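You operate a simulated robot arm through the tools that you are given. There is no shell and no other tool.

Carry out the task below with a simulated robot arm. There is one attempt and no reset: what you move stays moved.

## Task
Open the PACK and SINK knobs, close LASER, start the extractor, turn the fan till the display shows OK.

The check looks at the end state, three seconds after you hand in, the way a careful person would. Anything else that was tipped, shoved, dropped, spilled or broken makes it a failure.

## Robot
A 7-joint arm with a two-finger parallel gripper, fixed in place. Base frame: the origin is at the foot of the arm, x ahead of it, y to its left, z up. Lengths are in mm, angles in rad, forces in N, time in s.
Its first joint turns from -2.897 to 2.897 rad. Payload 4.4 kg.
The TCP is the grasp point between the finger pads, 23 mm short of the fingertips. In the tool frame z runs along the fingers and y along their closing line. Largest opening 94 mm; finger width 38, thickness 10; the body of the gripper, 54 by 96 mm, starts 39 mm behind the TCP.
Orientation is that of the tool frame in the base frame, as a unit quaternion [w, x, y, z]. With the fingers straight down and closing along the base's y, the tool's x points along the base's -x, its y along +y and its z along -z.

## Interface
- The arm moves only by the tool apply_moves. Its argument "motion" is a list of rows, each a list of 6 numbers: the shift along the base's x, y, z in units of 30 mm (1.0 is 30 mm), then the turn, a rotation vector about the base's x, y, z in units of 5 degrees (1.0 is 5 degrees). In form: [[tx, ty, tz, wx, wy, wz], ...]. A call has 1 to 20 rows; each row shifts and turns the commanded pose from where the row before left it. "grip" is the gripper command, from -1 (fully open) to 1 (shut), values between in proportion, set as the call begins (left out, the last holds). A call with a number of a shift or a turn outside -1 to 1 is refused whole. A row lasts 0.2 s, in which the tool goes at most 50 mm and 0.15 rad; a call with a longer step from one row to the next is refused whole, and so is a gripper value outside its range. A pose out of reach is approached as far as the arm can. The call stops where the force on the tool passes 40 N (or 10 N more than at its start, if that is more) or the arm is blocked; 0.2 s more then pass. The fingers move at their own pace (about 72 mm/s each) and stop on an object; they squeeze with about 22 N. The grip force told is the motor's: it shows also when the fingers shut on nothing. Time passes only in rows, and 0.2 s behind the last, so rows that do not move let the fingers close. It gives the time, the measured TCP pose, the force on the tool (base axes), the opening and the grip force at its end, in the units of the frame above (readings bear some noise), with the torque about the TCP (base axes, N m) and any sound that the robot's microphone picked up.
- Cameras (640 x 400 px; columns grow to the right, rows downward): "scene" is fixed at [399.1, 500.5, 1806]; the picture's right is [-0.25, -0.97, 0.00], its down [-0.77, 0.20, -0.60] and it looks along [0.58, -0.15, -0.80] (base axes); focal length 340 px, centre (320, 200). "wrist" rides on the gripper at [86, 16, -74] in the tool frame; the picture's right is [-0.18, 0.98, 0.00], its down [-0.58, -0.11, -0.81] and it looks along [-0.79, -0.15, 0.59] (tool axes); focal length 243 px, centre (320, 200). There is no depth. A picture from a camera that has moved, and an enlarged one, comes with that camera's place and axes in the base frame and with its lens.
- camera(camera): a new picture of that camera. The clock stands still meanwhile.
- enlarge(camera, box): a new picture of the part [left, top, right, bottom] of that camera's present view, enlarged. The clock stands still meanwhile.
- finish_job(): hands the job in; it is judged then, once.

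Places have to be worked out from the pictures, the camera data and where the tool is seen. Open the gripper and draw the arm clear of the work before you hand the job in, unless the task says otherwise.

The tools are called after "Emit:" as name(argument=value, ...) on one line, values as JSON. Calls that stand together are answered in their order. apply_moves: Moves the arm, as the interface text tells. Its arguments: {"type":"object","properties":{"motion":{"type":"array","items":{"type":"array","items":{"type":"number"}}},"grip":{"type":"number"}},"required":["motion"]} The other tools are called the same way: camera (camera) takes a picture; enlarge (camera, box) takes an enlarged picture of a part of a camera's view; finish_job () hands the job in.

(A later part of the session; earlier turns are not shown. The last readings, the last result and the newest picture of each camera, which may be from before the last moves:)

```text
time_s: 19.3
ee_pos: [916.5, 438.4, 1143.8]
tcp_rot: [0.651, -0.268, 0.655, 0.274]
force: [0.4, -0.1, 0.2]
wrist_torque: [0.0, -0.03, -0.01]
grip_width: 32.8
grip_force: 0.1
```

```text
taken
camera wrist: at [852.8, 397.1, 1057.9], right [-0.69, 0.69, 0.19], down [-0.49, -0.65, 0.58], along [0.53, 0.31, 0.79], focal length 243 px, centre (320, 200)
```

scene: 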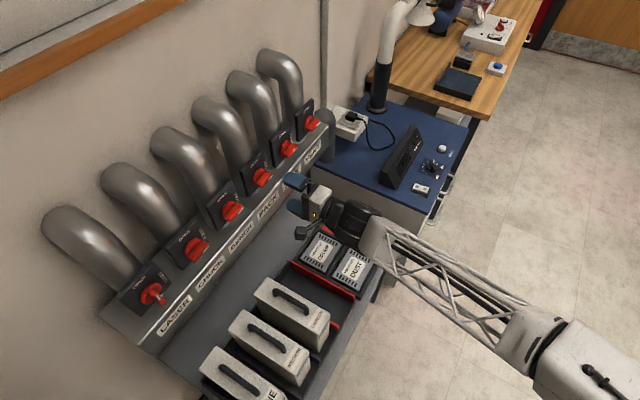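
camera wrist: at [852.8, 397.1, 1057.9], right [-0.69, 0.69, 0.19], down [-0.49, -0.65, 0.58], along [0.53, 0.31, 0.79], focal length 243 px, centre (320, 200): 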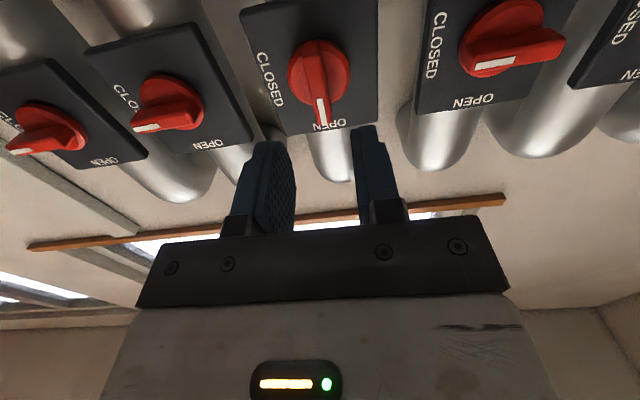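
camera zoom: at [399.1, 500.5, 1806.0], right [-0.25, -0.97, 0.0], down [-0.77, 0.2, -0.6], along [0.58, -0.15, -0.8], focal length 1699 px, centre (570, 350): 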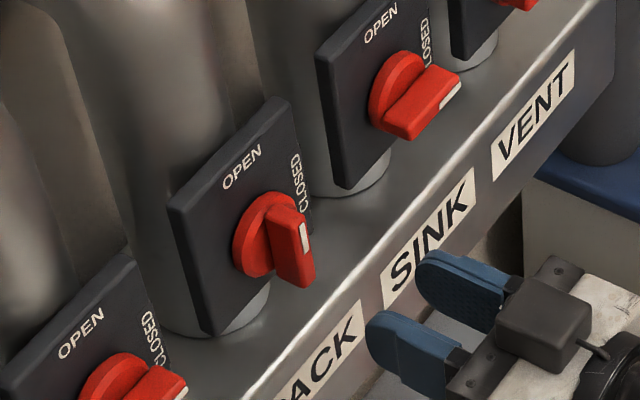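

PACK clearly reads OPEN. Now I'll open fully, slide 121 mm along the manifold to SINK and roll +90° for vertical closing.

Emit:
apply_moves(motion=[[0.2192, -0.2192, 0, 0.9755, 0.9815, 0], [0.2192, -0.2192, 0, 0.9755, 0.9815, 0], [0.2192, -0.2192, 0, 0.9755, 0.9815, 0], [0.2192, -0.2192, 0, 0.9755, 0.9815, 0], [0.2192, -0.2192, 0, 0.9755, 0.9815, 0], [0.2192, -0.2192, 0, 0.9755, 0.9815, 0], [0.2192, -0.2192, 0, 0.9755, 0.9815, 0], [0.2192, -0.2192, 0, 0.9755, 0.9815, 0], [0.2192, -0.2192, 0, 0.9755, 0.9815, 0], [0.2192, -0.2192, 0, 0.9755, 0.9815, 0], [0.2192, -0.2192, 0, 0.9755, 0.9815, 0], [0.2192, -0.2192, 0, 0.9755, 0.9815, 0], [0.2192, -0.2192, 0, 0.9755, 0.9815, 0], [0, 0, 0, 0, 0, 0]], grip=-1)

Emit:
camera(camera="wrist")

Emit:
enlarge(camera="wrist", box=[240, 0, 420, 130])

Emit:
enlarge(camera="scene", box=[240, 110, 360, 230])

```text
time_s: 22.3
ee_pos: [1005.3, 352.0, 1144.6]
tcp_rot: [0.265, 0.273, 0.654, 0.654]
force: [0.8, 0.2, 0.5]
wrist_torque: [0.01, 0.01, -0.01]
grip_width: 94.0
grip_force: 0.0
```

```text
taken
camera wrist: at [890.6, 359.8, 1163.1], right [0.14, -0.13, 0.98], down [-0.16, -0.98, -0.11], along [0.98, -0.14, -0.16], focal length 243 px, centre (320, 200)
```

wrist: 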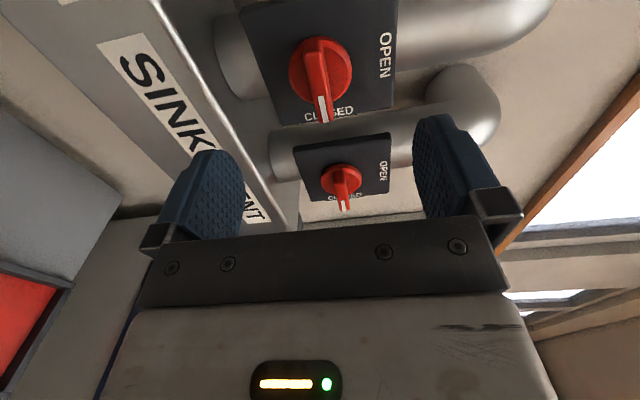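

```text
3.08 times, centred on (330, 65) of wrist
camera zoom: at [890.6, 359.8, 1163.1], right [0.14, -0.13, 0.98], down [-0.16, -0.98, -0.11], along [0.98, -0.14, -0.16], focal length 746 px, centre (289, 615)
```

zoom: 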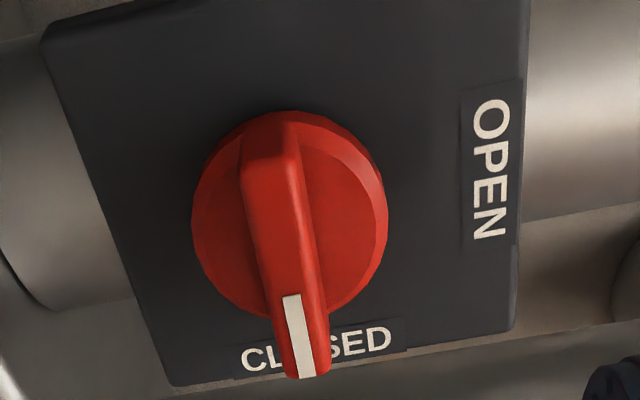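

```text
3.33 times, centred on (300, 170) of scene
camera zoom: at [399.1, 500.5, 1806.0], right [-0.25, -0.97, 0.0], down [-0.77, 0.2, -0.6], along [0.58, -0.15, -0.8], focal length 1132 px, centre (387, 300)
```

zoom: 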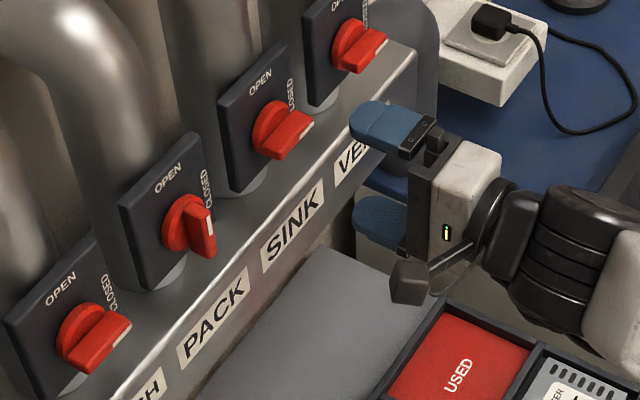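

The tool is square in front of SINK. SINK's handle seems a few mm deeper than expected, hinting the manifold runs 1–2° off my 45° assumption, so I'll enlarge the manifold edge to check the yaw.

Emit:
enlarge(camera="wrist", box=[100, 0, 420, 230])

Emit:
enlarge(camera="wrist", box=[280, 110, 410, 220])

```text
1.74 times, centred on (260, 115) of wrist
camera zoom: at [890.6, 359.8, 1163.1], right [0.14, -0.13, 0.98], down [-0.16, -0.98, -0.11], along [0.98, -0.14, -0.16], focal length 422 px, centre (424, 348)
```

zoom: 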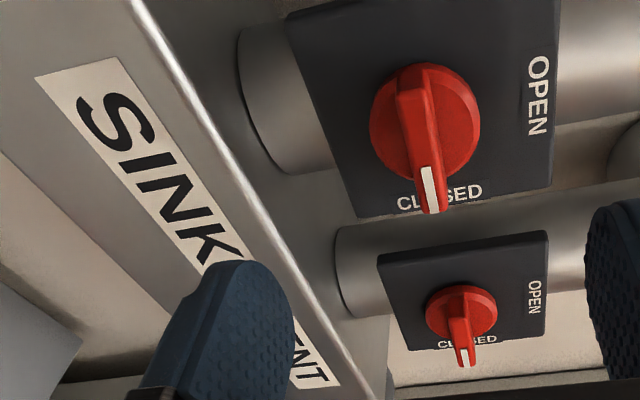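

```text
3.64 times, centred on (345, 165) of wrist
camera zoom: at [890.6, 359.8, 1163.1], right [0.14, -0.13, 0.98], down [-0.16, -0.98, -0.11], along [0.98, -0.14, -0.16], focal length 882 px, centre (229, 327)
```

zoom: 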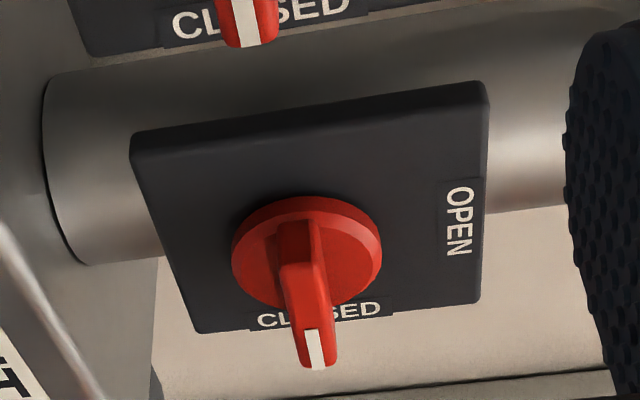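

Several cues put the manifold about 1.5° off, and SINK's knob axis is nearly on the tool axis about 82 mm ahead. I'll yaw +1.5°, then advance 72 mm with the fingers open.

Emit:
apply_moves(motion=[[0, 0, 0, 0, 0, 0.3], [0.418, 0.43, 0, 0, 0, 0], [0.418, 0.43, 0, 0, 0, 0], [0.418, 0.43, 0, 0, 0, 0], [0.418, 0.43, 0, 0, 0, 0], [0, 0, 0, 0, 0, 0]])

Emit:
enlarge(camera="wrist", box=[220, 40, 460, 240])

Emit:
enlarge(camera="scene", box=[265, 120, 325, 180])

```text
time_s: 23.7
ee_pos: [1053.0, 404.3, 1145.6]
tcp_rot: [0.258, 0.265, 0.657, 0.657]
force: [0.2, 0.6, 0.5]
wrist_torque: [0.04, -0.01, -0.01]
grip_width: 94.4
grip_force: 0.0
```

```text
2.00 times, centred on (340, 140) of wrist
camera zoom: at [941.0, 409.0, 1162.8], right [0.14, -0.13, 0.98], down [-0.13, -0.99, -0.11], along [0.98, -0.11, -0.16], focal length 485 px, centre (280, 320)
```

zoom: 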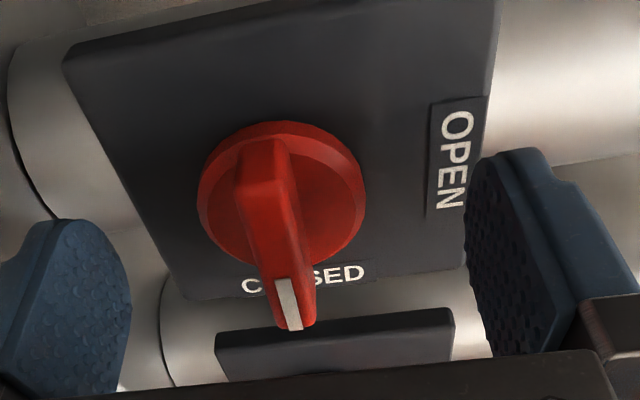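

```text
6.67 times, centred on (295, 150) of scene
camera zoom: at [399.1, 500.5, 1806.0], right [-0.25, -0.97, 0.0], down [-0.77, 0.2, -0.6], along [0.58, -0.15, -0.8], focal length 2265 px, centre (487, 533)
```

zoom: 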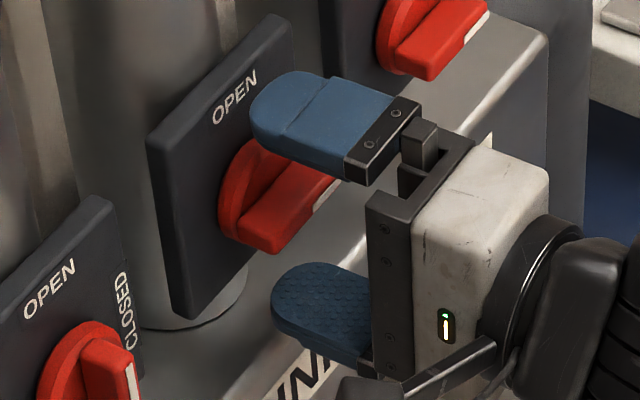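

The handle is centred between the open fingers with no contact, much as PACK was. I'll close to a 17 mm straddle and check that the fingers clear the disc.

Emit:
apply_moves(motion=[[0, 0, 0, 0, 0, 0], [0, 0, 0, 0, 0, 0], [0, 0, 0, 0, 0, 0], [0, 0, 0, 0, 0, 0]], grip=0.638)

Emit:
enlarge(camera="wrist", box=[220, 40, 460, 240])

```text
time_s: 24.7
ee_pos: [1053.6, 404.2, 1144.7]
tcp_rot: [0.258, 0.265, 0.657, 0.657]
force: [0.2, 0.0, -0.5]
wrist_torque: [0.04, 0.02, 0.01]
grip_width: 16.9
grip_force: 0.1
```

```text
2.00 times, centred on (340, 140) of wrist
camera zoom: at [940.9, 408.7, 1162.9], right [0.14, -0.13, 0.98], down [-0.13, -0.99, -0.11], along [0.98, -0.11, -0.16], focal length 485 px, centre (280, 320)
```

zoom: 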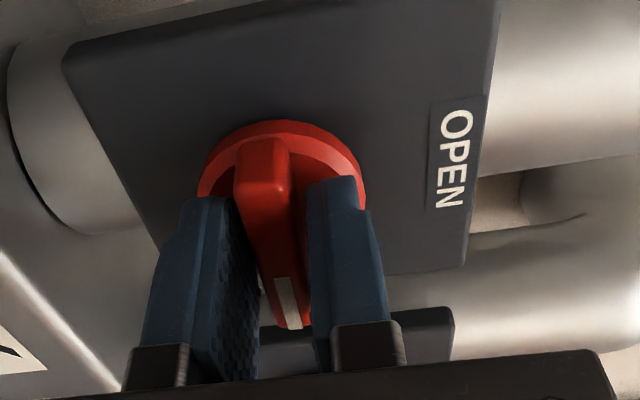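

The fingers straddle SINK's handle with zero force. I'll turn counterclockwise 90° in one go, watching the force limit.

Emit:
apply_moves(motion=[[0, 0, 0, -0.687, -0.7265, 0.003], [0, 0, 0, -0.687, -0.7265, 0.003], [0, 0, 0, -0.687, -0.7265, 0.003], [0, 0, 0, -0.687, -0.7265, 0.003], [0, 0, 0, -0.687, -0.7265, 0.003], [0, 0, 0, -0.687, -0.7265, 0.003], [0, 0, 0, -0.687, -0.7265, 0.003], [0, 0, 0, -0.687, -0.7265, 0.003], [0, 0, 0, -0.687, -0.7265, 0.003], [0, 0, 0, -0.687, -0.7265, 0.003], [0, 0, 0, -0.687, -0.7265, 0.003], [0, 0, 0, -0.687, -0.7265, 0.003], [0, 0, 0, -0.687, -0.7265, 0.003], [0, 0, 0, -0.687, -0.7265, 0.003], [0, 0, 0, -0.687, -0.7265, 0.003], [0, 0, 0, -0.687, -0.7265, 0.003], [0, 0, 0, -0.687, -0.7265, 0.003], [0, 0, 0, -0.687, -0.7265, 0.003]])

Emit:
enlarge(camera="wrist", box=[220, 40, 460, 240])

Emit:
enlarge(camera="scene", box=[265, 120, 325, 180])

```text
time_s: 28.5
ee_pos: [1053.3, 403.2, 1144.9]
tcp_rot: [0.647, -0.277, 0.652, 0.281]
force: [-0.4, -0.6, 0.4]
wrist_torque: [0.02, 0.01, 0.0]
grip_width: 17.1
grip_force: 0.0
```

```text
2.00 times, centred on (340, 140) of wrist
camera zoom: at [990.8, 360.9, 1059.1], right [-0.71, 0.68, 0.19], down [-0.47, -0.66, 0.58], along [0.52, 0.33, 0.79], focal length 485 px, centre (280, 320)
```

zoom: 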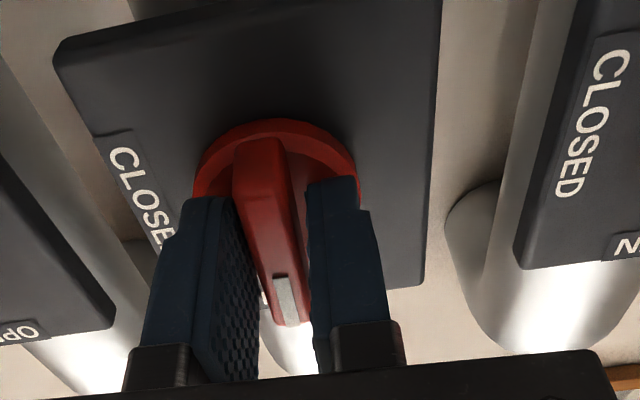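

```text
6.67 times, centred on (295, 150) of scene
camera zoom: at [399.1, 500.5, 1806.0], right [-0.25, -0.97, 0.0], down [-0.77, 0.2, -0.6], along [0.58, -0.15, -0.8], focal length 2265 px, centre (487, 533)
```

zoom: 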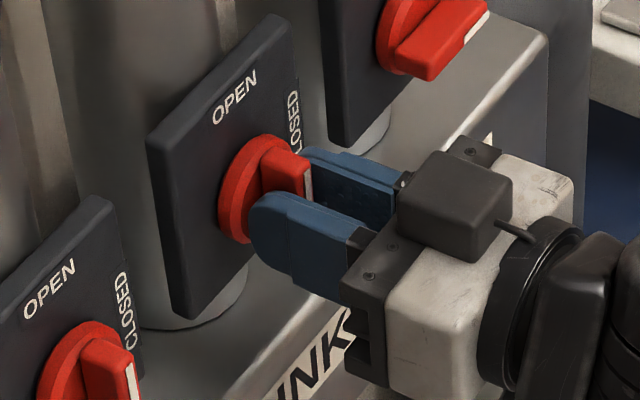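

SINK followed smoothly with no residual force. I'll squeeze once to align the handle exactly at 90°.

Emit:
apply_moves(motion=[[0, 0, 0, 0, 0, 0], [0, 0, 0, 0, 0, 0]], grip=0.8)

Emit:
apply_moves(motion=[[0, 0, 0, 0, 0, 0], [0, 0, 0, 0, 0, 0]], grip=0.3)

Emit:
enlarge(camera="wrist", box=[200, 0, 480, 240])

```text
time_s: 29.1
ee_pos: [1054.5, 401.8, 1144.3]
tcp_rot: [0.647, -0.277, 0.653, 0.281]
force: [7.1, -4.2, 0.2]
wrist_torque: [0.07, -0.07, -0.94]
grip_width: 12.4
grip_force: 45.5
```

```text
time_s: 29.7
ee_pos: [1053.3, 404.1, 1145.1]
tcp_rot: [0.647, -0.276, 0.653, 0.281]
force: [0.1, -0.3, -1.0]
wrist_torque: [-0.02, -0.01, 0.0]
grip_width: 33.1
grip_force: 0.2
```

```text
1.67 times, centred on (340, 120) of wrist
camera zoom: at [990.7, 361.0, 1059.0], right [-0.71, 0.68, 0.19], down [-0.47, -0.66, 0.58], along [0.52, 0.32, 0.79], focal length 404 px, centre (287, 333)
```

zoom: 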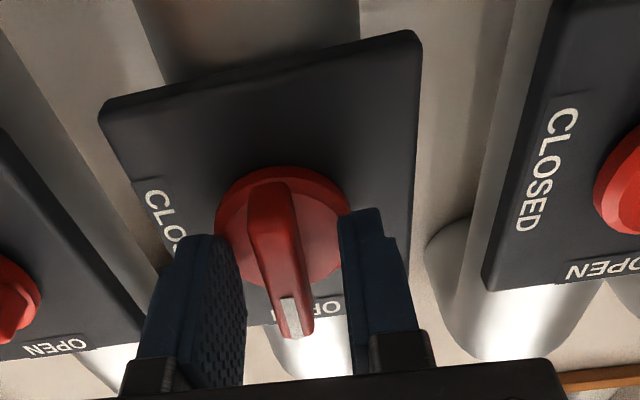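

SINK is aligned at OPEN. I'll back straight out 80 mm, then travel 480 mm parallel to the manifold to stand off in front of LASER.

Emit:
apply_moves(motion=[[-0.613, -0.643, 0, 0, 0, 0], [-0.613, -0.643, 0, 0, 0, 0], [-0.613, -0.643, 0, 0, 0, 0], [-0.814, 0.808, 0, 0, 0, -0.023], [-0.814, 0.808, 0, 0, 0, -0.023], [-0.814, 0.808, 0, 0, 0, -0.023], [-0.814, 0.808, 0, 0, 0, -0.023], [-0.814, 0.808, 0, 0, 0, -0.023], [-0.814, 0.808, 0, 0, 0, -0.023], [-0.814, 0.808, 0, 0, 0, -0.023], [-0.814, 0.808, 0, 0, 0, -0.023], [-0.814, 0.808, 0, 0, 0, -0.023], [-0.814, 0.808, 0, 0, 0, -0.023], [-0.814, 0.808, 0, 0, 0, -0.023], [-0.814, 0.808, 0, 0, 0, -0.023], [-0.814, 0.808, 0, 0, 0, -0.023], [-0.814, 0.808, 0, 0, 0, -0.023]])

Emit:
camera(camera="wrist")

Emit:
camera(camera="scene")

Emit:
enlarge(camera="scene", box=[230, 100, 340, 200])

```text
time_s: 33.3
ee_pos: [706.9, 634.9, 1148.7]
tcp_rot: [0.641, -0.282, 0.654, 0.284]
force: [0.2, -0.5, -0.5]
wrist_torque: [-0.02, 0.0, -0.02]
grip_width: 32.6
grip_force: 0.1
out of reach, approached as far as the arm can: row 15, 16, 17
```

```text
taken
camera wrist: at [642.5, 590.5, 1064.1], right [-0.72, 0.67, 0.19], down [-0.46, -0.66, 0.59], along [0.53, 0.34, 0.78], focal length 243 px, centre (320, 200)
```

wrist: 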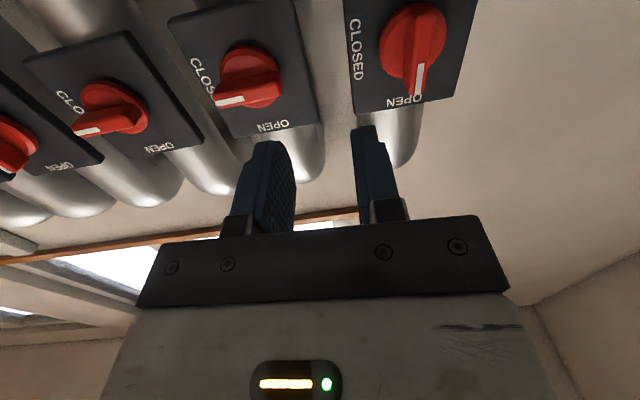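

```text
taken
```

scene: 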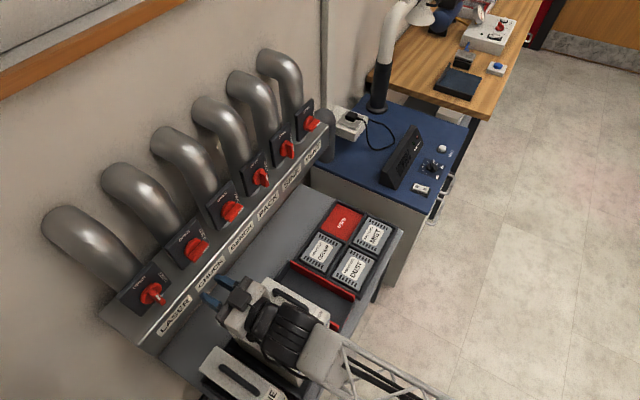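

```text
4.00 times, centred on (285, 150) of scene
camera zoom: at [399.1, 500.5, 1806.0], right [-0.25, -0.97, 0.0], down [-0.77, 0.2, -0.6], along [0.58, -0.15, -0.8], focal length 1359 px, centre (460, 400)
```

zoom: 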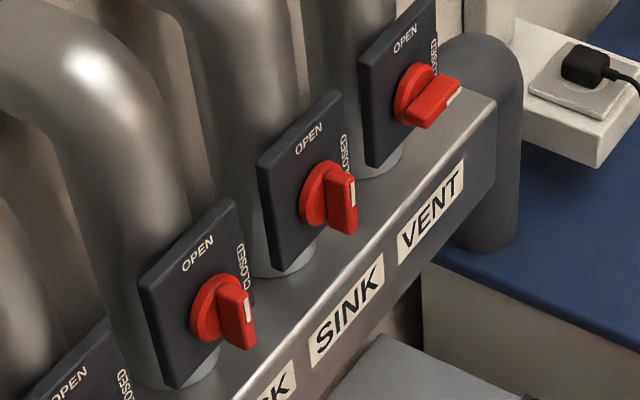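

PACK and SINK both show OPEN. The arm stopped short of the LASER standoff because it can't fold to that radius, so I'll move 40 mm forward along the approach direction, where it should reach again.

Emit:
apply_moves(motion=[[0.237, 0.235, 0, 0, 0, 0], [0.237, 0.235, 0, 0, 0, 0], [0.237, 0.235, 0, 0, 0, 0], [0.237, 0.235, 0, 0, 0, 0], [0, 0, 0, 0, 0, 0]])

Emit:
camera(camera="wrist")

```text
time_s: 34.5
ee_pos: [752.2, 648.2, 1155.9]
tcp_rot: [0.649, -0.271, 0.656, 0.275]
force: [-0.2, -0.4, -0.4]
wrist_torque: [-0.03, -0.01, -0.01]
grip_width: 33.0
grip_force: 0.2
out of reach, approached as far as the arm can: row 1, 2
```

```text
taken
camera wrist: at [688.0, 606.5, 1070.4], right [-0.7, 0.69, 0.19], down [-0.48, -0.65, 0.59], along [0.53, 0.32, 0.79], focal length 243 px, centre (320, 200)
```

wrist: 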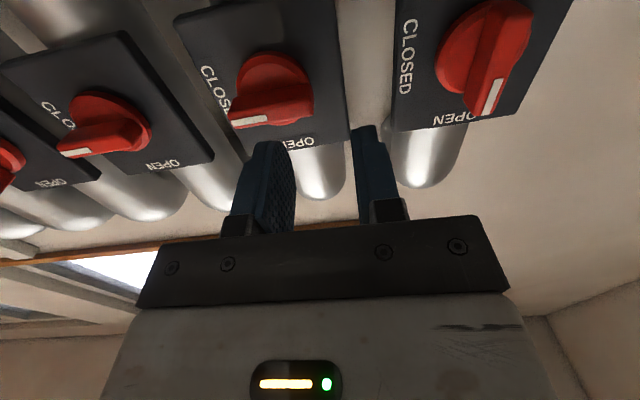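

The arm is tracking again at (752, 648, 1156), 38 mm short of the knob plane. I'll slide 94 mm left to LASER's axis and lower to its height.

Emit:
apply_moves(motion=[[-0.44, 0.445, -0.076, 0, 0, 0], [-0.44, 0.445, -0.076, 0, 0, 0], [-0.44, 0.445, -0.076, 0, 0, 0], [-0.44, 0.445, -0.076, 0, 0, 0], [-0.44, 0.445, -0.076, 0, 0, 0]])

Emit:
camera(camera="wrist")

Emit:
camera(camera="scene")

```text
time_s: 35.7
ee_pos: [739.3, 665.8, 1158.5]
tcp_rot: [0.644, -0.278, 0.655, 0.28]
force: [0.4, -0.6, 0.7]
wrist_torque: [0.0, -0.01, 0.02]
grip_width: 33.0
grip_force: 0.1
out of reach, approached as far as the arm can: row 1, 2, 3, 4, 5
```

```text
taken
camera wrist: at [675.4, 622.4, 1074.2], right [-0.71, 0.68, 0.19], down [-0.47, -0.66, 0.59], along [0.53, 0.33, 0.78], focal length 243 px, centre (320, 200)
```

wrist: 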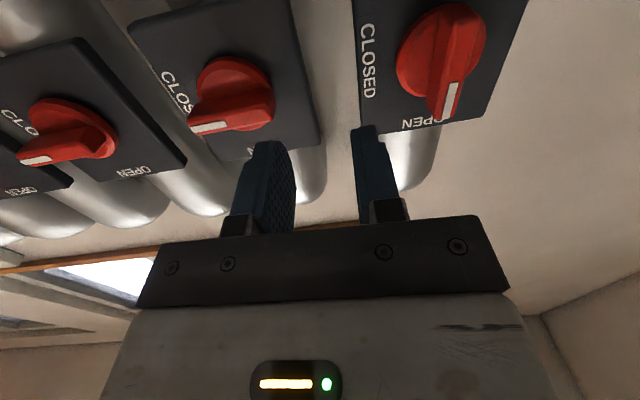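

```text
taken
```

scene: 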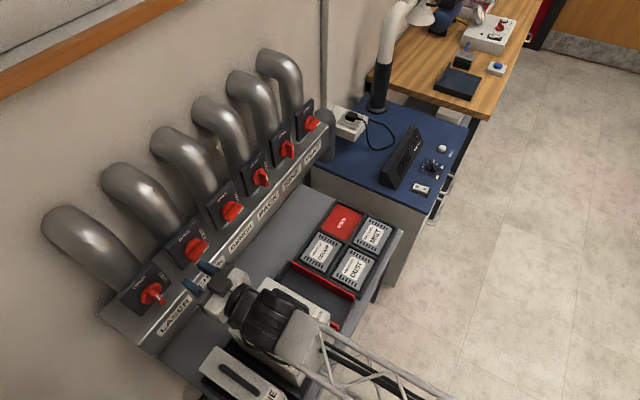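

LASER's standoff needs more wrist bend than the arm has at this short radius with a level tool. I'll pitch the tool 10° down, which should free the wrist, and check where it ends up.

Emit:
apply_moves(motion=[[0, 0, 0, -0.707, 0.707, 0], [0, 0, 0, -0.707, 0.707, 0], [0, 0, 0, 0, 0, 0]])

Emit:
camera(camera="wrist")

```text
time_s: 36.5
ee_pos: [738.4, 666.3, 1159.5]
tcp_rot: [0.591, -0.291, 0.711, 0.248]
force: [0.2, 0.1, 0.7]
wrist_torque: [-0.03, 0.04, -0.01]
grip_width: 33.1
grip_force: 0.0
```

```text
taken
camera wrist: at [665.0, 615.4, 1088.0], right [-0.67, 0.72, 0.19], down [-0.41, -0.57, 0.72], along [0.62, 0.4, 0.67], focal length 243 px, centre (320, 200)
```

wrist: 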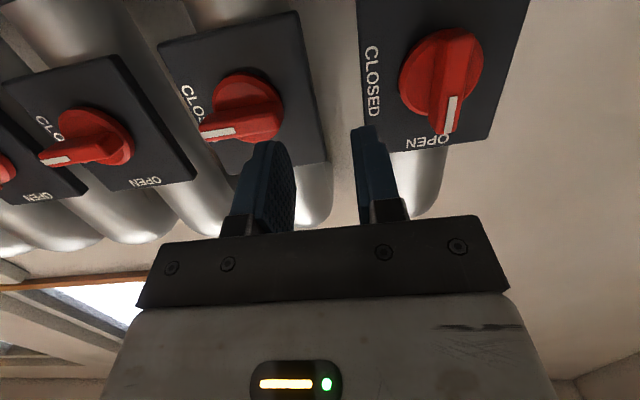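

The tool tracks again with a 10° downward pitch. I'll slide the remaining 72 mm left to LASER's axis at this depth.

Emit:
apply_moves(motion=[[-0.42, 0.423, -0.06, 0, 0, 0], [-0.42, 0.423, -0.06, 0, 0, 0], [-0.42, 0.423, -0.06, 0, 0, 0], [-0.42, 0.423, -0.06, 0, 0, 0]])

Emit:
camera(camera="wrist")

Emit:
enlarge(camera="scene", box=[110, 240, 230, 340])

```text
time_s: 37.5
ee_pos: [716.5, 696.1, 1158.9]
tcp_rot: [0.587, -0.296, 0.71, 0.253]
force: [-0.5, 0.7, -0.8]
wrist_torque: [-0.03, -0.03, -0.03]
grip_width: 32.5
grip_force: 0.2
out of reach, approached as far as the arm can: row 2, 3, 4
```

```text
taken
camera wrist: at [642.8, 644.2, 1087.9], right [-0.68, 0.71, 0.19], down [-0.39, -0.57, 0.72], along [0.62, 0.41, 0.67], focal length 243 px, centre (320, 200)
```

wrist: 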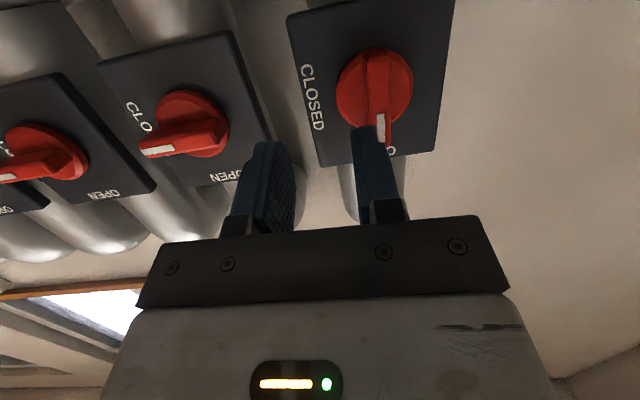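

```text
4.00 times, centred on (170, 290) of scene
camera zoom: at [399.1, 500.5, 1806.0], right [-0.25, -0.97, 0.0], down [-0.77, 0.2, -0.6], along [0.58, -0.15, -0.8], focal length 1359 px, centre (920, -160)
```

zoom: 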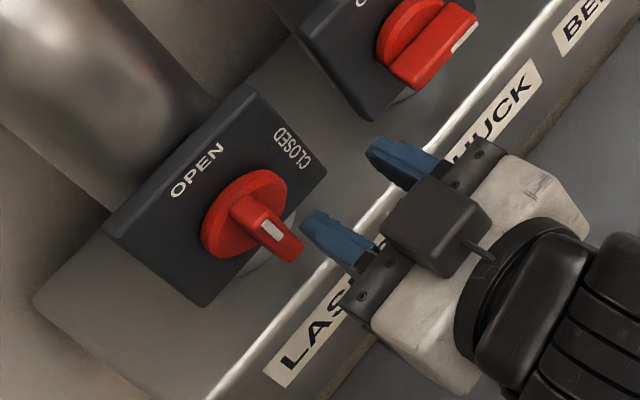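

Still limited by the wrist at this spot. I'll pitch the tool further down to about 25°, which raises the wrist and should give the room needed to line up with LASER.

Emit:
apply_moves(motion=[[0, 0, 0, -0.707, 0.707, 0], [0, 0, 0, -0.707, 0.707, 0], [0, 0, 0, -0.707, 0.707, 0], [0, 0, 0, 0, 0, 0]])

```text
time_s: 38.5
ee_pos: [703.2, 708.5, 1157.7]
tcp_rot: [0.493, -0.32, 0.782, 0.207]
force: [-0.1, -0.2, 0.2]
wrist_torque: [0.03, -0.03, 0.01]
grip_width: 33.0
grip_force: 0.1
```

In reach again at (703, 708.5, 1158) with 25° pitch. I'll shift the last 17 mm left and look at LASER's handle.

Emit:
apply_moves(motion=[[-0.2, 0.2, 0, 0, 0, 0], [-0.193, 0.197, 0, 0, 0, 0], [0, 0, 0, 0, 0, 0]], grip=-0.2)

Emit:
camera(camera="wrist")

Emit:
enlarge(camera="wrist", box=[240, 30, 420, 170])

Emit:
enlarge(camera="scene", box=[110, 240, 230, 340])

```text
time_s: 39.3
ee_pos: [689.8, 720.2, 1159.5]
tcp_rot: [0.494, -0.319, 0.782, 0.206]
force: [0.2, -0.7, -0.3]
wrist_torque: [0.0, -0.02, 0.03]
grip_width: 56.4
grip_force: 0.0
```

```text
taken
camera wrist: at [605.2, 658.6, 1112.3], right [-0.63, 0.75, 0.17], down [-0.26, -0.42, 0.87], along [0.73, 0.51, 0.46], focal length 243 px, centre (320, 200)
```

wrist: 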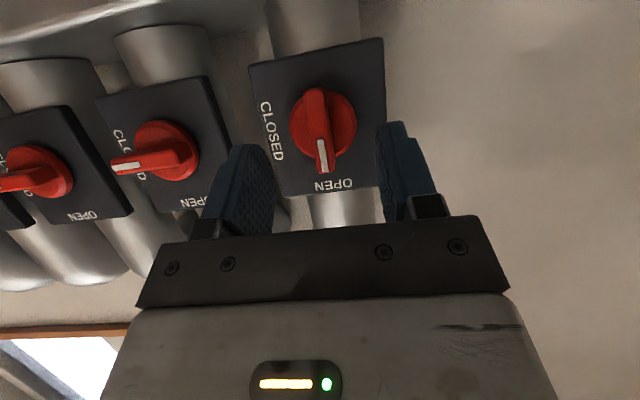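

```text
2.86 times, centred on (330, 100) of wrist
camera zoom: at [605.2, 658.6, 1112.3], right [-0.63, 0.75, 0.17], down [-0.26, -0.42, 0.87], along [0.73, 0.51, 0.46], focal length 693 px, centre (291, 486)
```

zoom: 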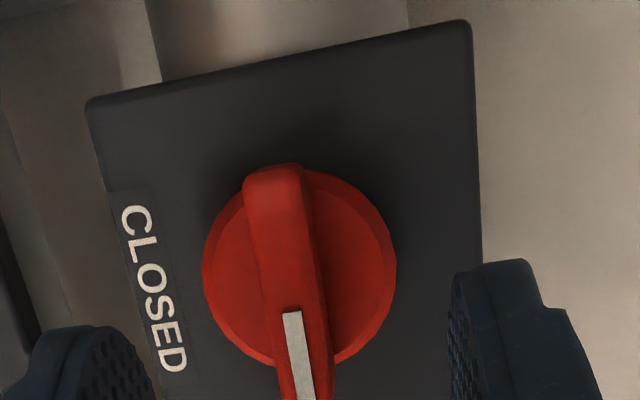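

```text
4.00 times, centred on (170, 290) of scene
camera zoom: at [399.1, 500.5, 1806.0], right [-0.25, -0.97, 0.0], down [-0.77, 0.2, -0.6], along [0.58, -0.15, -0.8], focal length 1359 px, centre (920, -160)
```

zoom: 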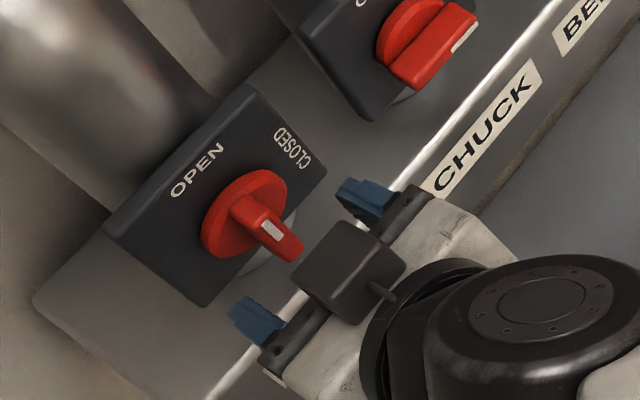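

LASER's handle face is near (723, 750) with its axis at z≈1145, well centred between the fingers. I'll advance 32 mm while pitching back up to about -3° and lowering to axis height.

Emit:
apply_moves(motion=[[0.159, 0.143, -0.099, 0.622, -0.622, 0], [0.159, 0.143, -0.099, 0.622, -0.622, 0], [0.159, 0.143, -0.099, 0.622, -0.622, 0], [0.159, 0.143, -0.099, 0.622, -0.622, 0], [0.159, 0.143, -0.099, 0.622, -0.622, 0], [0, 0, 0, 0, 0, 0]])

Emit:
enlarge(camera="wrist", box=[220, 40, 460, 240])

Emit:
enlarge(camera="scene", box=[110, 240, 230, 340])

```text
time_s: 40.7
ee_pos: [713.0, 735.9, 1145.6]
tcp_rot: [0.613, -0.276, 0.698, 0.246]
force: [-0.7, 0.7, -0.7]
wrist_torque: [0.02, -0.02, -0.03]
grip_width: 56.6
grip_force: 0.0
out of reach, approached as far as the arm can: row 4
```

```text
2.00 times, centred on (340, 140) of wrist
camera zoom: at [641.5, 689.5, 1068.8], right [-0.66, 0.73, 0.19], down [-0.45, -0.58, 0.68], along [0.6, 0.36, 0.71], focal length 485 px, centre (280, 320)
```

zoom: 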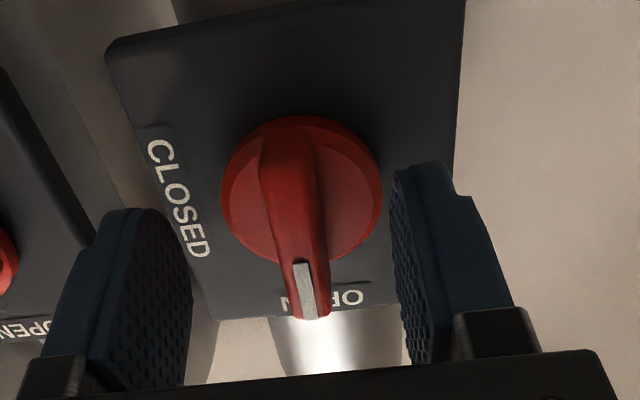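

```text
4.00 times, centred on (170, 290) of scene
camera zoom: at [399.1, 500.5, 1806.0], right [-0.25, -0.97, 0.0], down [-0.77, 0.2, -0.6], along [0.58, -0.15, -0.8], focal length 1359 px, centre (920, -160)
```

zoom: 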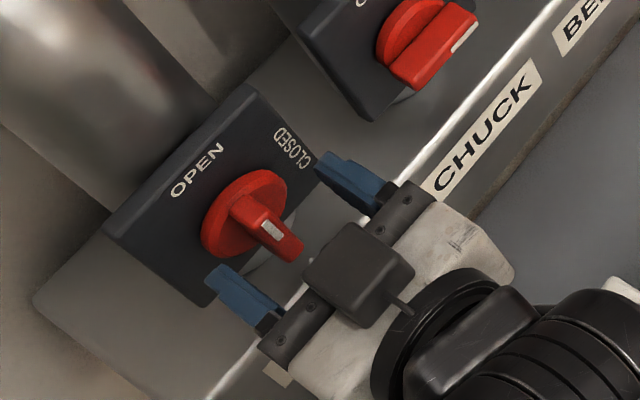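

The tool is at pitch -7°, heading 43.4°, about 4 mm right and 4.5 mm short of the target. I'll make a small correction in position, yaw and pitch.

Emit:
apply_moves(motion=[[0.023, 0.19, -0.03, 0, 0, 0.28], [0, 0, 0, 0.4, -0.4, 0], [0, 0, 0, 0, 0, 0]])

Emit:
enlarge(camera="wrist", box=[220, 40, 460, 240])

```text
time_s: 41.5
ee_pos: [713.7, 740.4, 1144.1]
tcp_rot: [0.627, -0.278, 0.68, 0.261]
force: [-0.5, -0.6, 0.2]
wrist_torque: [-0.01, 0.02, 0.01]
grip_width: 56.4
grip_force: 0.1
```

```text
2.00 times, centred on (340, 140) of wrist
camera zoom: at [646.5, 694.5, 1063.8], right [-0.68, 0.71, 0.19], down [-0.46, -0.61, 0.64], along [0.57, 0.35, 0.74], focal length 485 px, centre (280, 320)
```

zoom: 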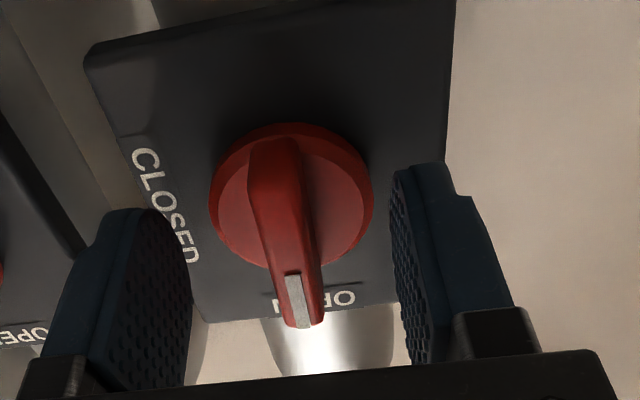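

Heading 44.8° and pitch -4.6° are good, and the handle is centred. I'll close to the 17 mm straddle.

Emit:
apply_moves(motion=[[0, 0, 0, 0, 0, 0], [0, 0, 0, 0, 0, 0], [0, 0, 0, 0, 0, 0]], grip=0.638)

Emit:
enlarge(camera="wrist", box=[220, 40, 460, 240])

Emit:
enlarge(camera="scene", box=[120, 250, 200, 320])

```text
time_s: 42.3
ee_pos: [714.5, 739.8, 1143.7]
tcp_rot: [0.627, -0.279, 0.679, 0.261]
force: [-0.1, -0.5, -1.1]
wrist_torque: [0.0, -0.01, -0.01]
grip_width: 17.0
grip_force: 0.1
```

```text
2.00 times, centred on (340, 140) of wrist
camera zoom: at [646.4, 694.5, 1063.8], right [-0.68, 0.71, 0.19], down [-0.46, -0.61, 0.64], along [0.57, 0.35, 0.74], focal length 485 px, centre (280, 320)
```

zoom: 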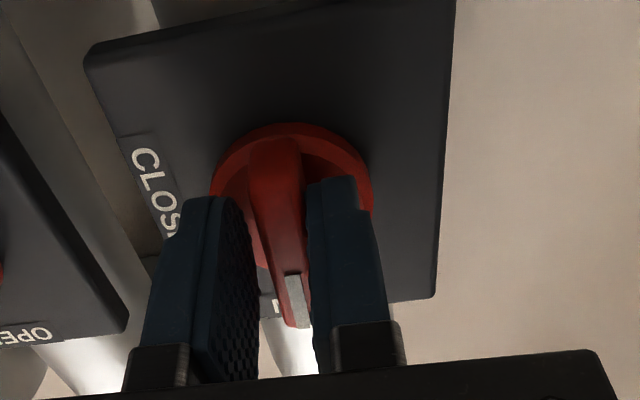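

```text
5.71 times, centred on (160, 285) of scene
camera zoom: at [399.1, 500.5, 1806.0], right [-0.25, -0.97, 0.0], down [-0.77, 0.2, -0.6], along [0.58, -0.15, -0.8], focal length 1941 px, centre (1234, -286)
```

zoom: 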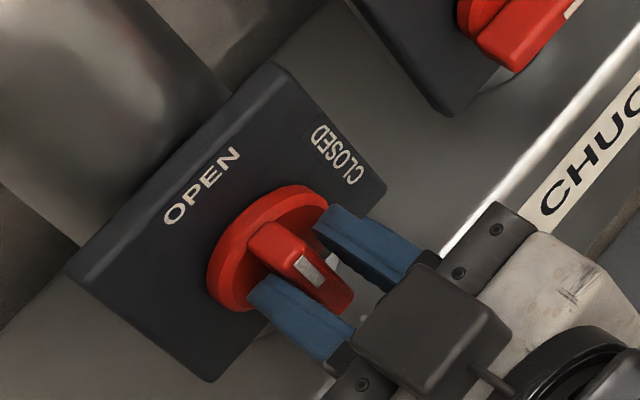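

The handle sits slightly toward the left finger, so I'll nudge 1.5 mm that way and start turning clockwise (toward CLOSED) by 45°.

Emit:
apply_moves(motion=[[-0.035, 0.035, 0, 0, 0, 0], [0, 0, 0, 0.7076, 0.7036, -0.0794], [0, 0, 0, 0.7076, 0.7036, -0.0794], [0, 0, 0, 0.7076, 0.7036, -0.0794], [0, 0, 0, 0.7076, 0.7036, -0.0794], [0, 0, 0, 0.7076, 0.7036, -0.0794], [0, 0, 0, 0.7076, 0.7036, -0.0794], [0, 0, 0, 0.7076, 0.7036, -0.0794], [0, 0, 0, 0.7076, 0.7036, -0.0794], [0, 0, 0, 0.7076, 0.7036, -0.0794]])

Emit:
enlarge(camera="wrist", box=[220, 40, 460, 240])

Emit:
enlarge(camera="scene", box=[120, 250, 200, 320])

```text
time_s: 44.5
ee_pos: [713.2, 741.5, 1142.2]
tcp_rot: [0.479, 0.004, 0.734, 0.481]
force: [-1.3, 1.0, 0.3]
wrist_torque: [-0.01, 0.06, 0.06]
grip_width: 18.1
grip_force: 1.4
```

```text
2.00 times, centred on (340, 140) of wrist
camera zoom: at [606.5, 737.6, 1099.9], right [-0.35, 0.44, 0.83], down [-0.21, -0.9, 0.39], along [0.91, -0.03, 0.4], focal length 485 px, centre (280, 320)
```

zoom: 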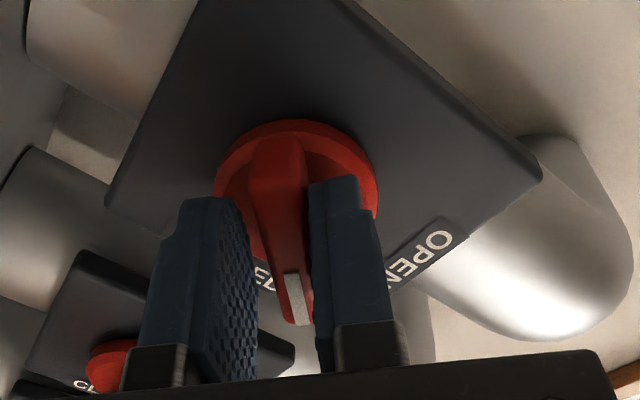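

```text
5.71 times, centred on (160, 285) of scene
camera zoom: at [399.1, 500.5, 1806.0], right [-0.25, -0.97, 0.0], down [-0.77, 0.2, -0.6], along [0.58, -0.15, -0.8], focal length 1941 px, centre (1234, -286)
```

zoom: 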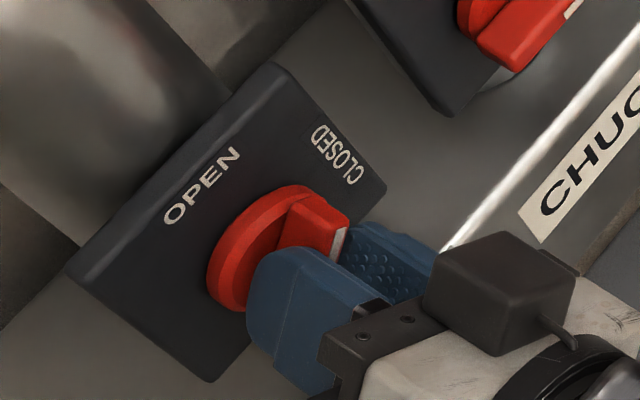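

LASER is turning smoothly at 45° with low force. I'll continue the remaining 45°.

Emit:
apply_moves(motion=[[0, 0, 0, 0.7076, 0.7036, -0.0794], [0, 0, 0, 0.7076, 0.7036, -0.0794], [0, 0, 0, 0.7076, 0.7036, -0.0794], [0, 0, 0, 0.7076, 0.7036, -0.0794], [0, 0, 0, 0.7076, 0.7036, -0.0794], [0, 0, 0, 0.7076, 0.7036, -0.0794], [0, 0, 0, 0.7076, 0.7036, -0.0794], [0, 0, 0, 0.7076, 0.7036, -0.0794], [0, 0, 0, 0.7076, 0.7036, -0.0794]])

Emit:
enlarge(camera="wrist", box=[220, 40, 460, 240])

Emit:
enlarge(camera="scene", box=[120, 250, 200, 320])

```text
time_s: 46.5
ee_pos: [713.0, 742.7, 1142.3]
tcp_rot: [0.258, 0.286, 0.677, 0.627]
force: [-0.8, 2.2, 5.5]
wrist_torque: [-0.01, -0.17, 0.09]
grip_width: 19.1
grip_force: 2.7
```

```text
2.00 times, centred on (340, 140) of wrist
camera zoom: at [601.1, 751.6, 1166.6], right [0.19, -0.08, 0.98], down [-0.17, -0.98, -0.05], along [0.97, -0.16, -0.2], focal length 485 px, centre (280, 320)
```

zoom: 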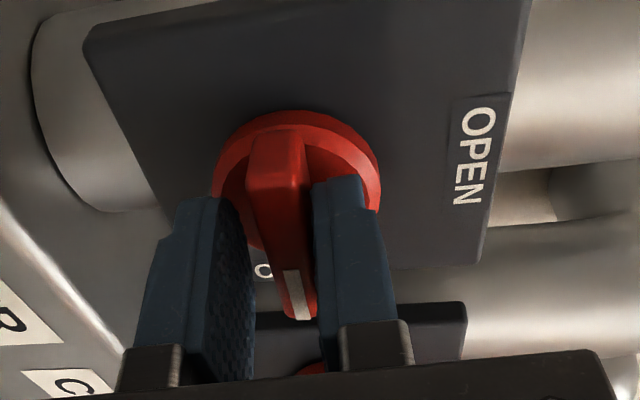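

```text
5.71 times, centred on (160, 285) of scene
camera zoom: at [399.1, 500.5, 1806.0], right [-0.25, -0.97, 0.0], down [-0.77, 0.2, -0.6], along [0.58, -0.15, -0.8], focal length 1941 px, centre (1234, -286)
```

zoom: 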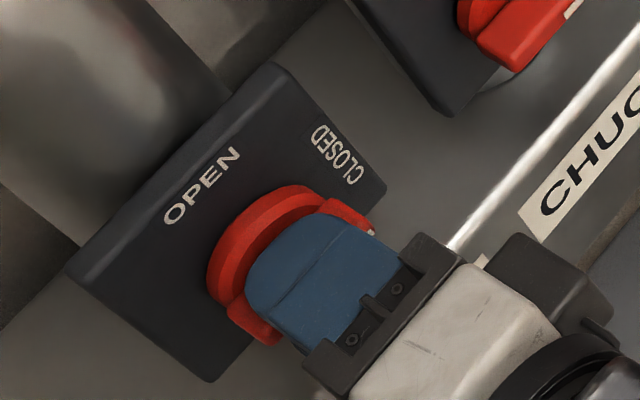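

The tool is at 90°, sitting about 2 mm low relative to the knob axis. I'll raise 2 mm, then squeeze to align the handle with CLOSED.

Emit:
apply_moves(motion=[[0, 0, 0.067, 0, 0, 0], [0, 0, 0, 0, 0, 0]])

Emit:
apply_moves(motion=[[0, 0, 0, 0, 0, 0], [0, 0, 0, 0, 0, 0]], grip=0.8)

Emit:
apply_moves(motion=[[0, 0, 0, 0, 0, 0], [0, 0, 0, 0, 0, 0], [0, 0, 0, 0, 0, 0]], grip=-0.3)

Emit:
enlarge(camera="wrist", box=[200, 0, 480, 240])

Emit:
enlarge(camera="scene", box=[120, 250, 200, 320])

```text
time_s: 47.1
ee_pos: [712.8, 743.1, 1144.5]
tcp_rot: [0.258, 0.285, 0.677, 0.627]
force: [-0.3, -1.5, 0.4]
wrist_torque: [-0.01, -0.01, 0.01]
grip_width: 16.7
grip_force: 0.0
```

```text
time_s: 47.7
ee_pos: [713.2, 741.2, 1145.4]
tcp_rot: [0.258, 0.285, 0.677, 0.627]
force: [5.6, 2.8, 6.7]
wrist_torque: [0.27, -0.86, 0.06]
grip_width: 13.0
grip_force: 45.1
```

```text
time_s: 48.5
ee_pos: [713.2, 741.3, 1145.3]
tcp_rot: [0.26, 0.285, 0.677, 0.626]
force: [0.0, 0.2, -0.2]
wrist_torque: [0.0, 0.01, -0.02]
grip_width: 61.4
grip_force: 0.0
```

```text
1.67 times, centred on (340, 120) of wrist
camera zoom: at [601.2, 751.5, 1168.5], right [0.19, -0.08, 0.98], down [-0.17, -0.98, -0.05], along [0.97, -0.16, -0.2], focal length 404 px, centre (287, 333)
```

zoom: 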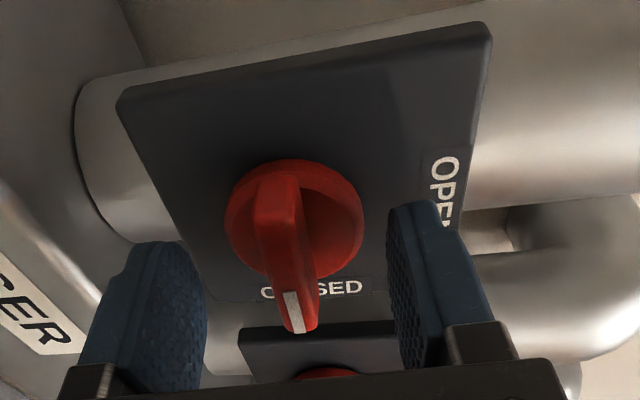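

```text
5.71 times, centred on (160, 285) of scene
camera zoom: at [399.1, 500.5, 1806.0], right [-0.25, -0.97, 0.0], down [-0.77, 0.2, -0.6], along [0.58, -0.15, -0.8], focal length 1941 px, centre (1234, -286)
```

zoom: 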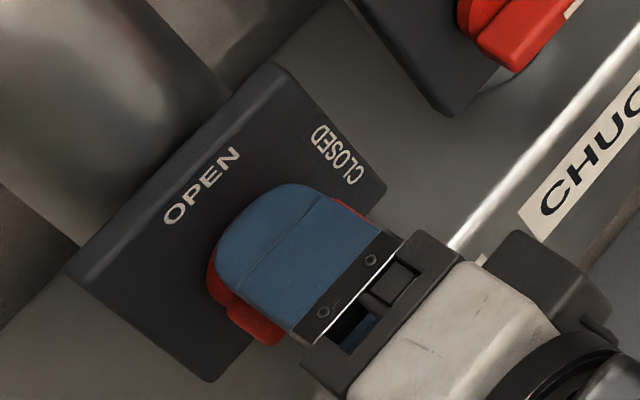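

LASER's mark is now at CLOSED. I'll retreat while pitching down to stay within the wrist limits, then verify the knob.

Emit:
apply_moves(motion=[[-0.166, -0.164, 0.03, -0.566, 0.566, 0], [-0.166, -0.164, 0.03, -0.566, 0.566, 0], [-0.166, -0.164, 0.03, -0.566, 0.566, 0], [-0.166, -0.164, 0.03, -0.566, 0.566, 0], [-0.166, -0.164, 0.03, -0.566, 0.566, 0], [-0.166, -0.164, 0.03, -0.566, 0.566, 0], [-0.3, -0.3, 0.1, -0.566, 0.566, 0], [-0.3, -0.3, 0.1, -0.566, 0.566, 0], [-0.3, -0.3, 0.1, -0.566, 0.566, 0], [-0.3, -0.3, 0.1, -0.566, 0.566, 0]])

Emit:
camera(camera="wrist")

Emit:
enlarge(camera="scene", box=[120, 220, 240, 330])

```text
time_s: 50.7
ee_pos: [680.2, 698.1, 1167.0]
tcp_rot: [0.196, 0.353, 0.812, 0.421]
force: [0.0, 0.3, 0.4]
wrist_torque: [0.05, 0.02, 0.0]
grip_width: 61.1
grip_force: 0.1
out of reach, approached as far as the arm can: row 7, 8, 9, 10
```

```text
taken
camera wrist: at [584.2, 727.7, 1221.4], right [0.52, 0.25, 0.81], down [-0.15, -0.91, 0.38], along [0.84, -0.32, -0.44], focal length 243 px, centre (320, 200)
```

wrist: 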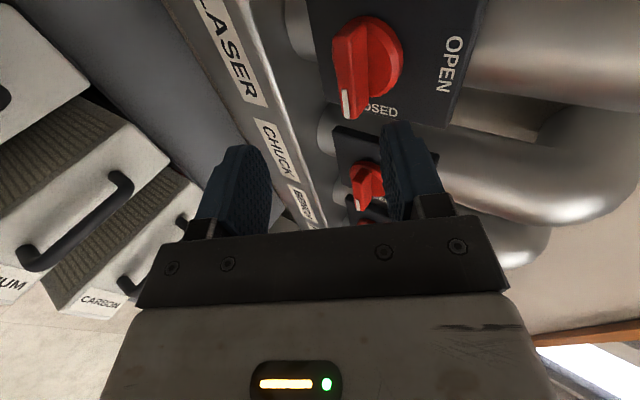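

```text
3.64 times, centred on (180, 275) of scene
camera zoom: at [399.1, 500.5, 1806.0], right [-0.25, -0.97, 0.0], down [-0.77, 0.2, -0.6], along [0.58, -0.15, -0.8], focal length 1236 px, centre (829, -73)
```

zoom: 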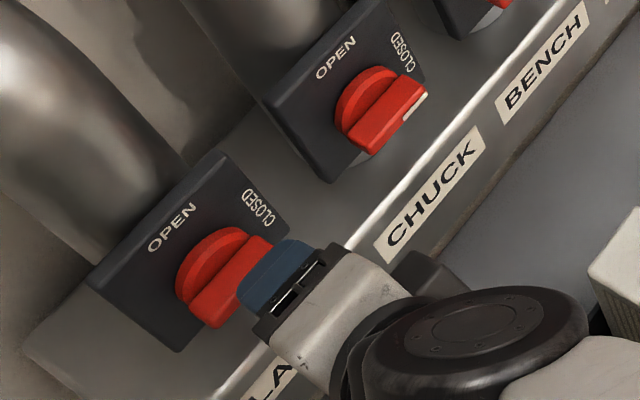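

LASER is confirmed CLOSED. I'll roll the gripper back to its normal attitude while moving up and away from the manifold.

Emit:
apply_moves(motion=[[0, -0.2, 0.2, -0.852, -0.755, 0.786], [0, -0.2, 0.2, -0.852, -0.755, 0.786], [0, -0.2, 0.2, -0.852, -0.755, 0.786], [0, -0.2, 0.2, -0.852, -0.755, 0.786], [0, -0.2, 0.2, -0.852, -0.755, 0.786], [0, -0.2, 0.2, -0.852, -0.755, 0.786], [0, -0.2, 0.2, -0.852, -0.755, 0.786], [0, -0.2, 0.2, -0.852, -0.755, 0.786], [0, -0.2, 0.2, -0.852, -0.755, 0.786], [0, -0.2, 0.2, -0.852, -0.755, 0.786], [0, -0.2, 0.2, -0.852, -0.755, 0.786], [0, -0.2, 0.2, -0.852, -0.755, 0.786], [0, -0.2, 0.2, -0.852, -0.755, 0.786]])

Emit:
camera(camera="scene")

Emit:
enlarge(camera="scene", box=[120, 240, 200, 320])

```text
time_s: 53.5
ee_pos: [678.9, 619.8, 1232.0]
tcp_rot: [0.438, -0.324, 0.824, 0.157]
force: [0.1, 0.1, -0.9]
wrist_torque: [0.02, 0.02, -0.01]
grip_width: 61.2
grip_force: 0.1
out of reach, approached as far as the arm can: row 12, 13
```

```text
taken
```

scene: 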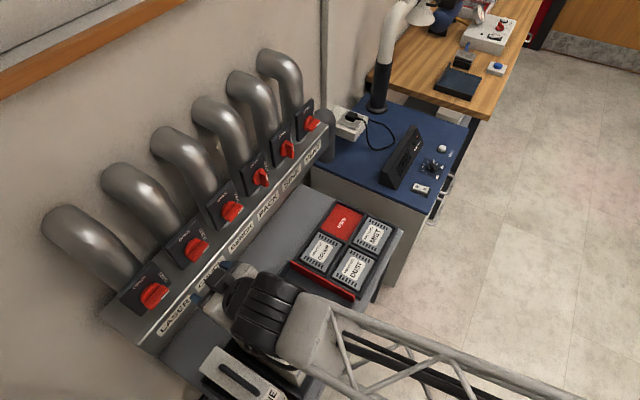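

```text
5.00 times, centred on (160, 280) of scene
camera zoom: at [399.1, 500.5, 1806.0], right [-0.25, -0.97, 0.0], down [-0.77, 0.2, -0.6], along [0.58, -0.15, -0.8], focal length 1699 px, centre (1120, -200)
```

zoom: 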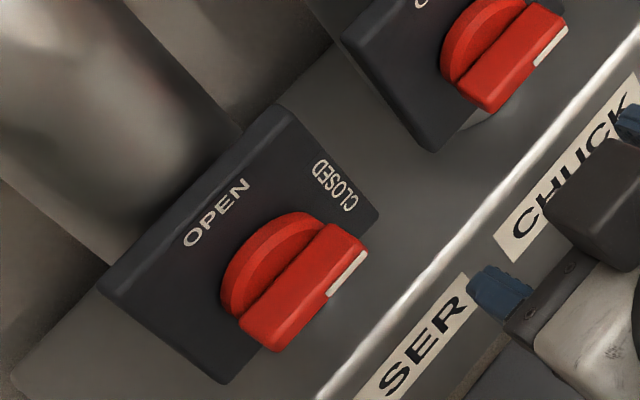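

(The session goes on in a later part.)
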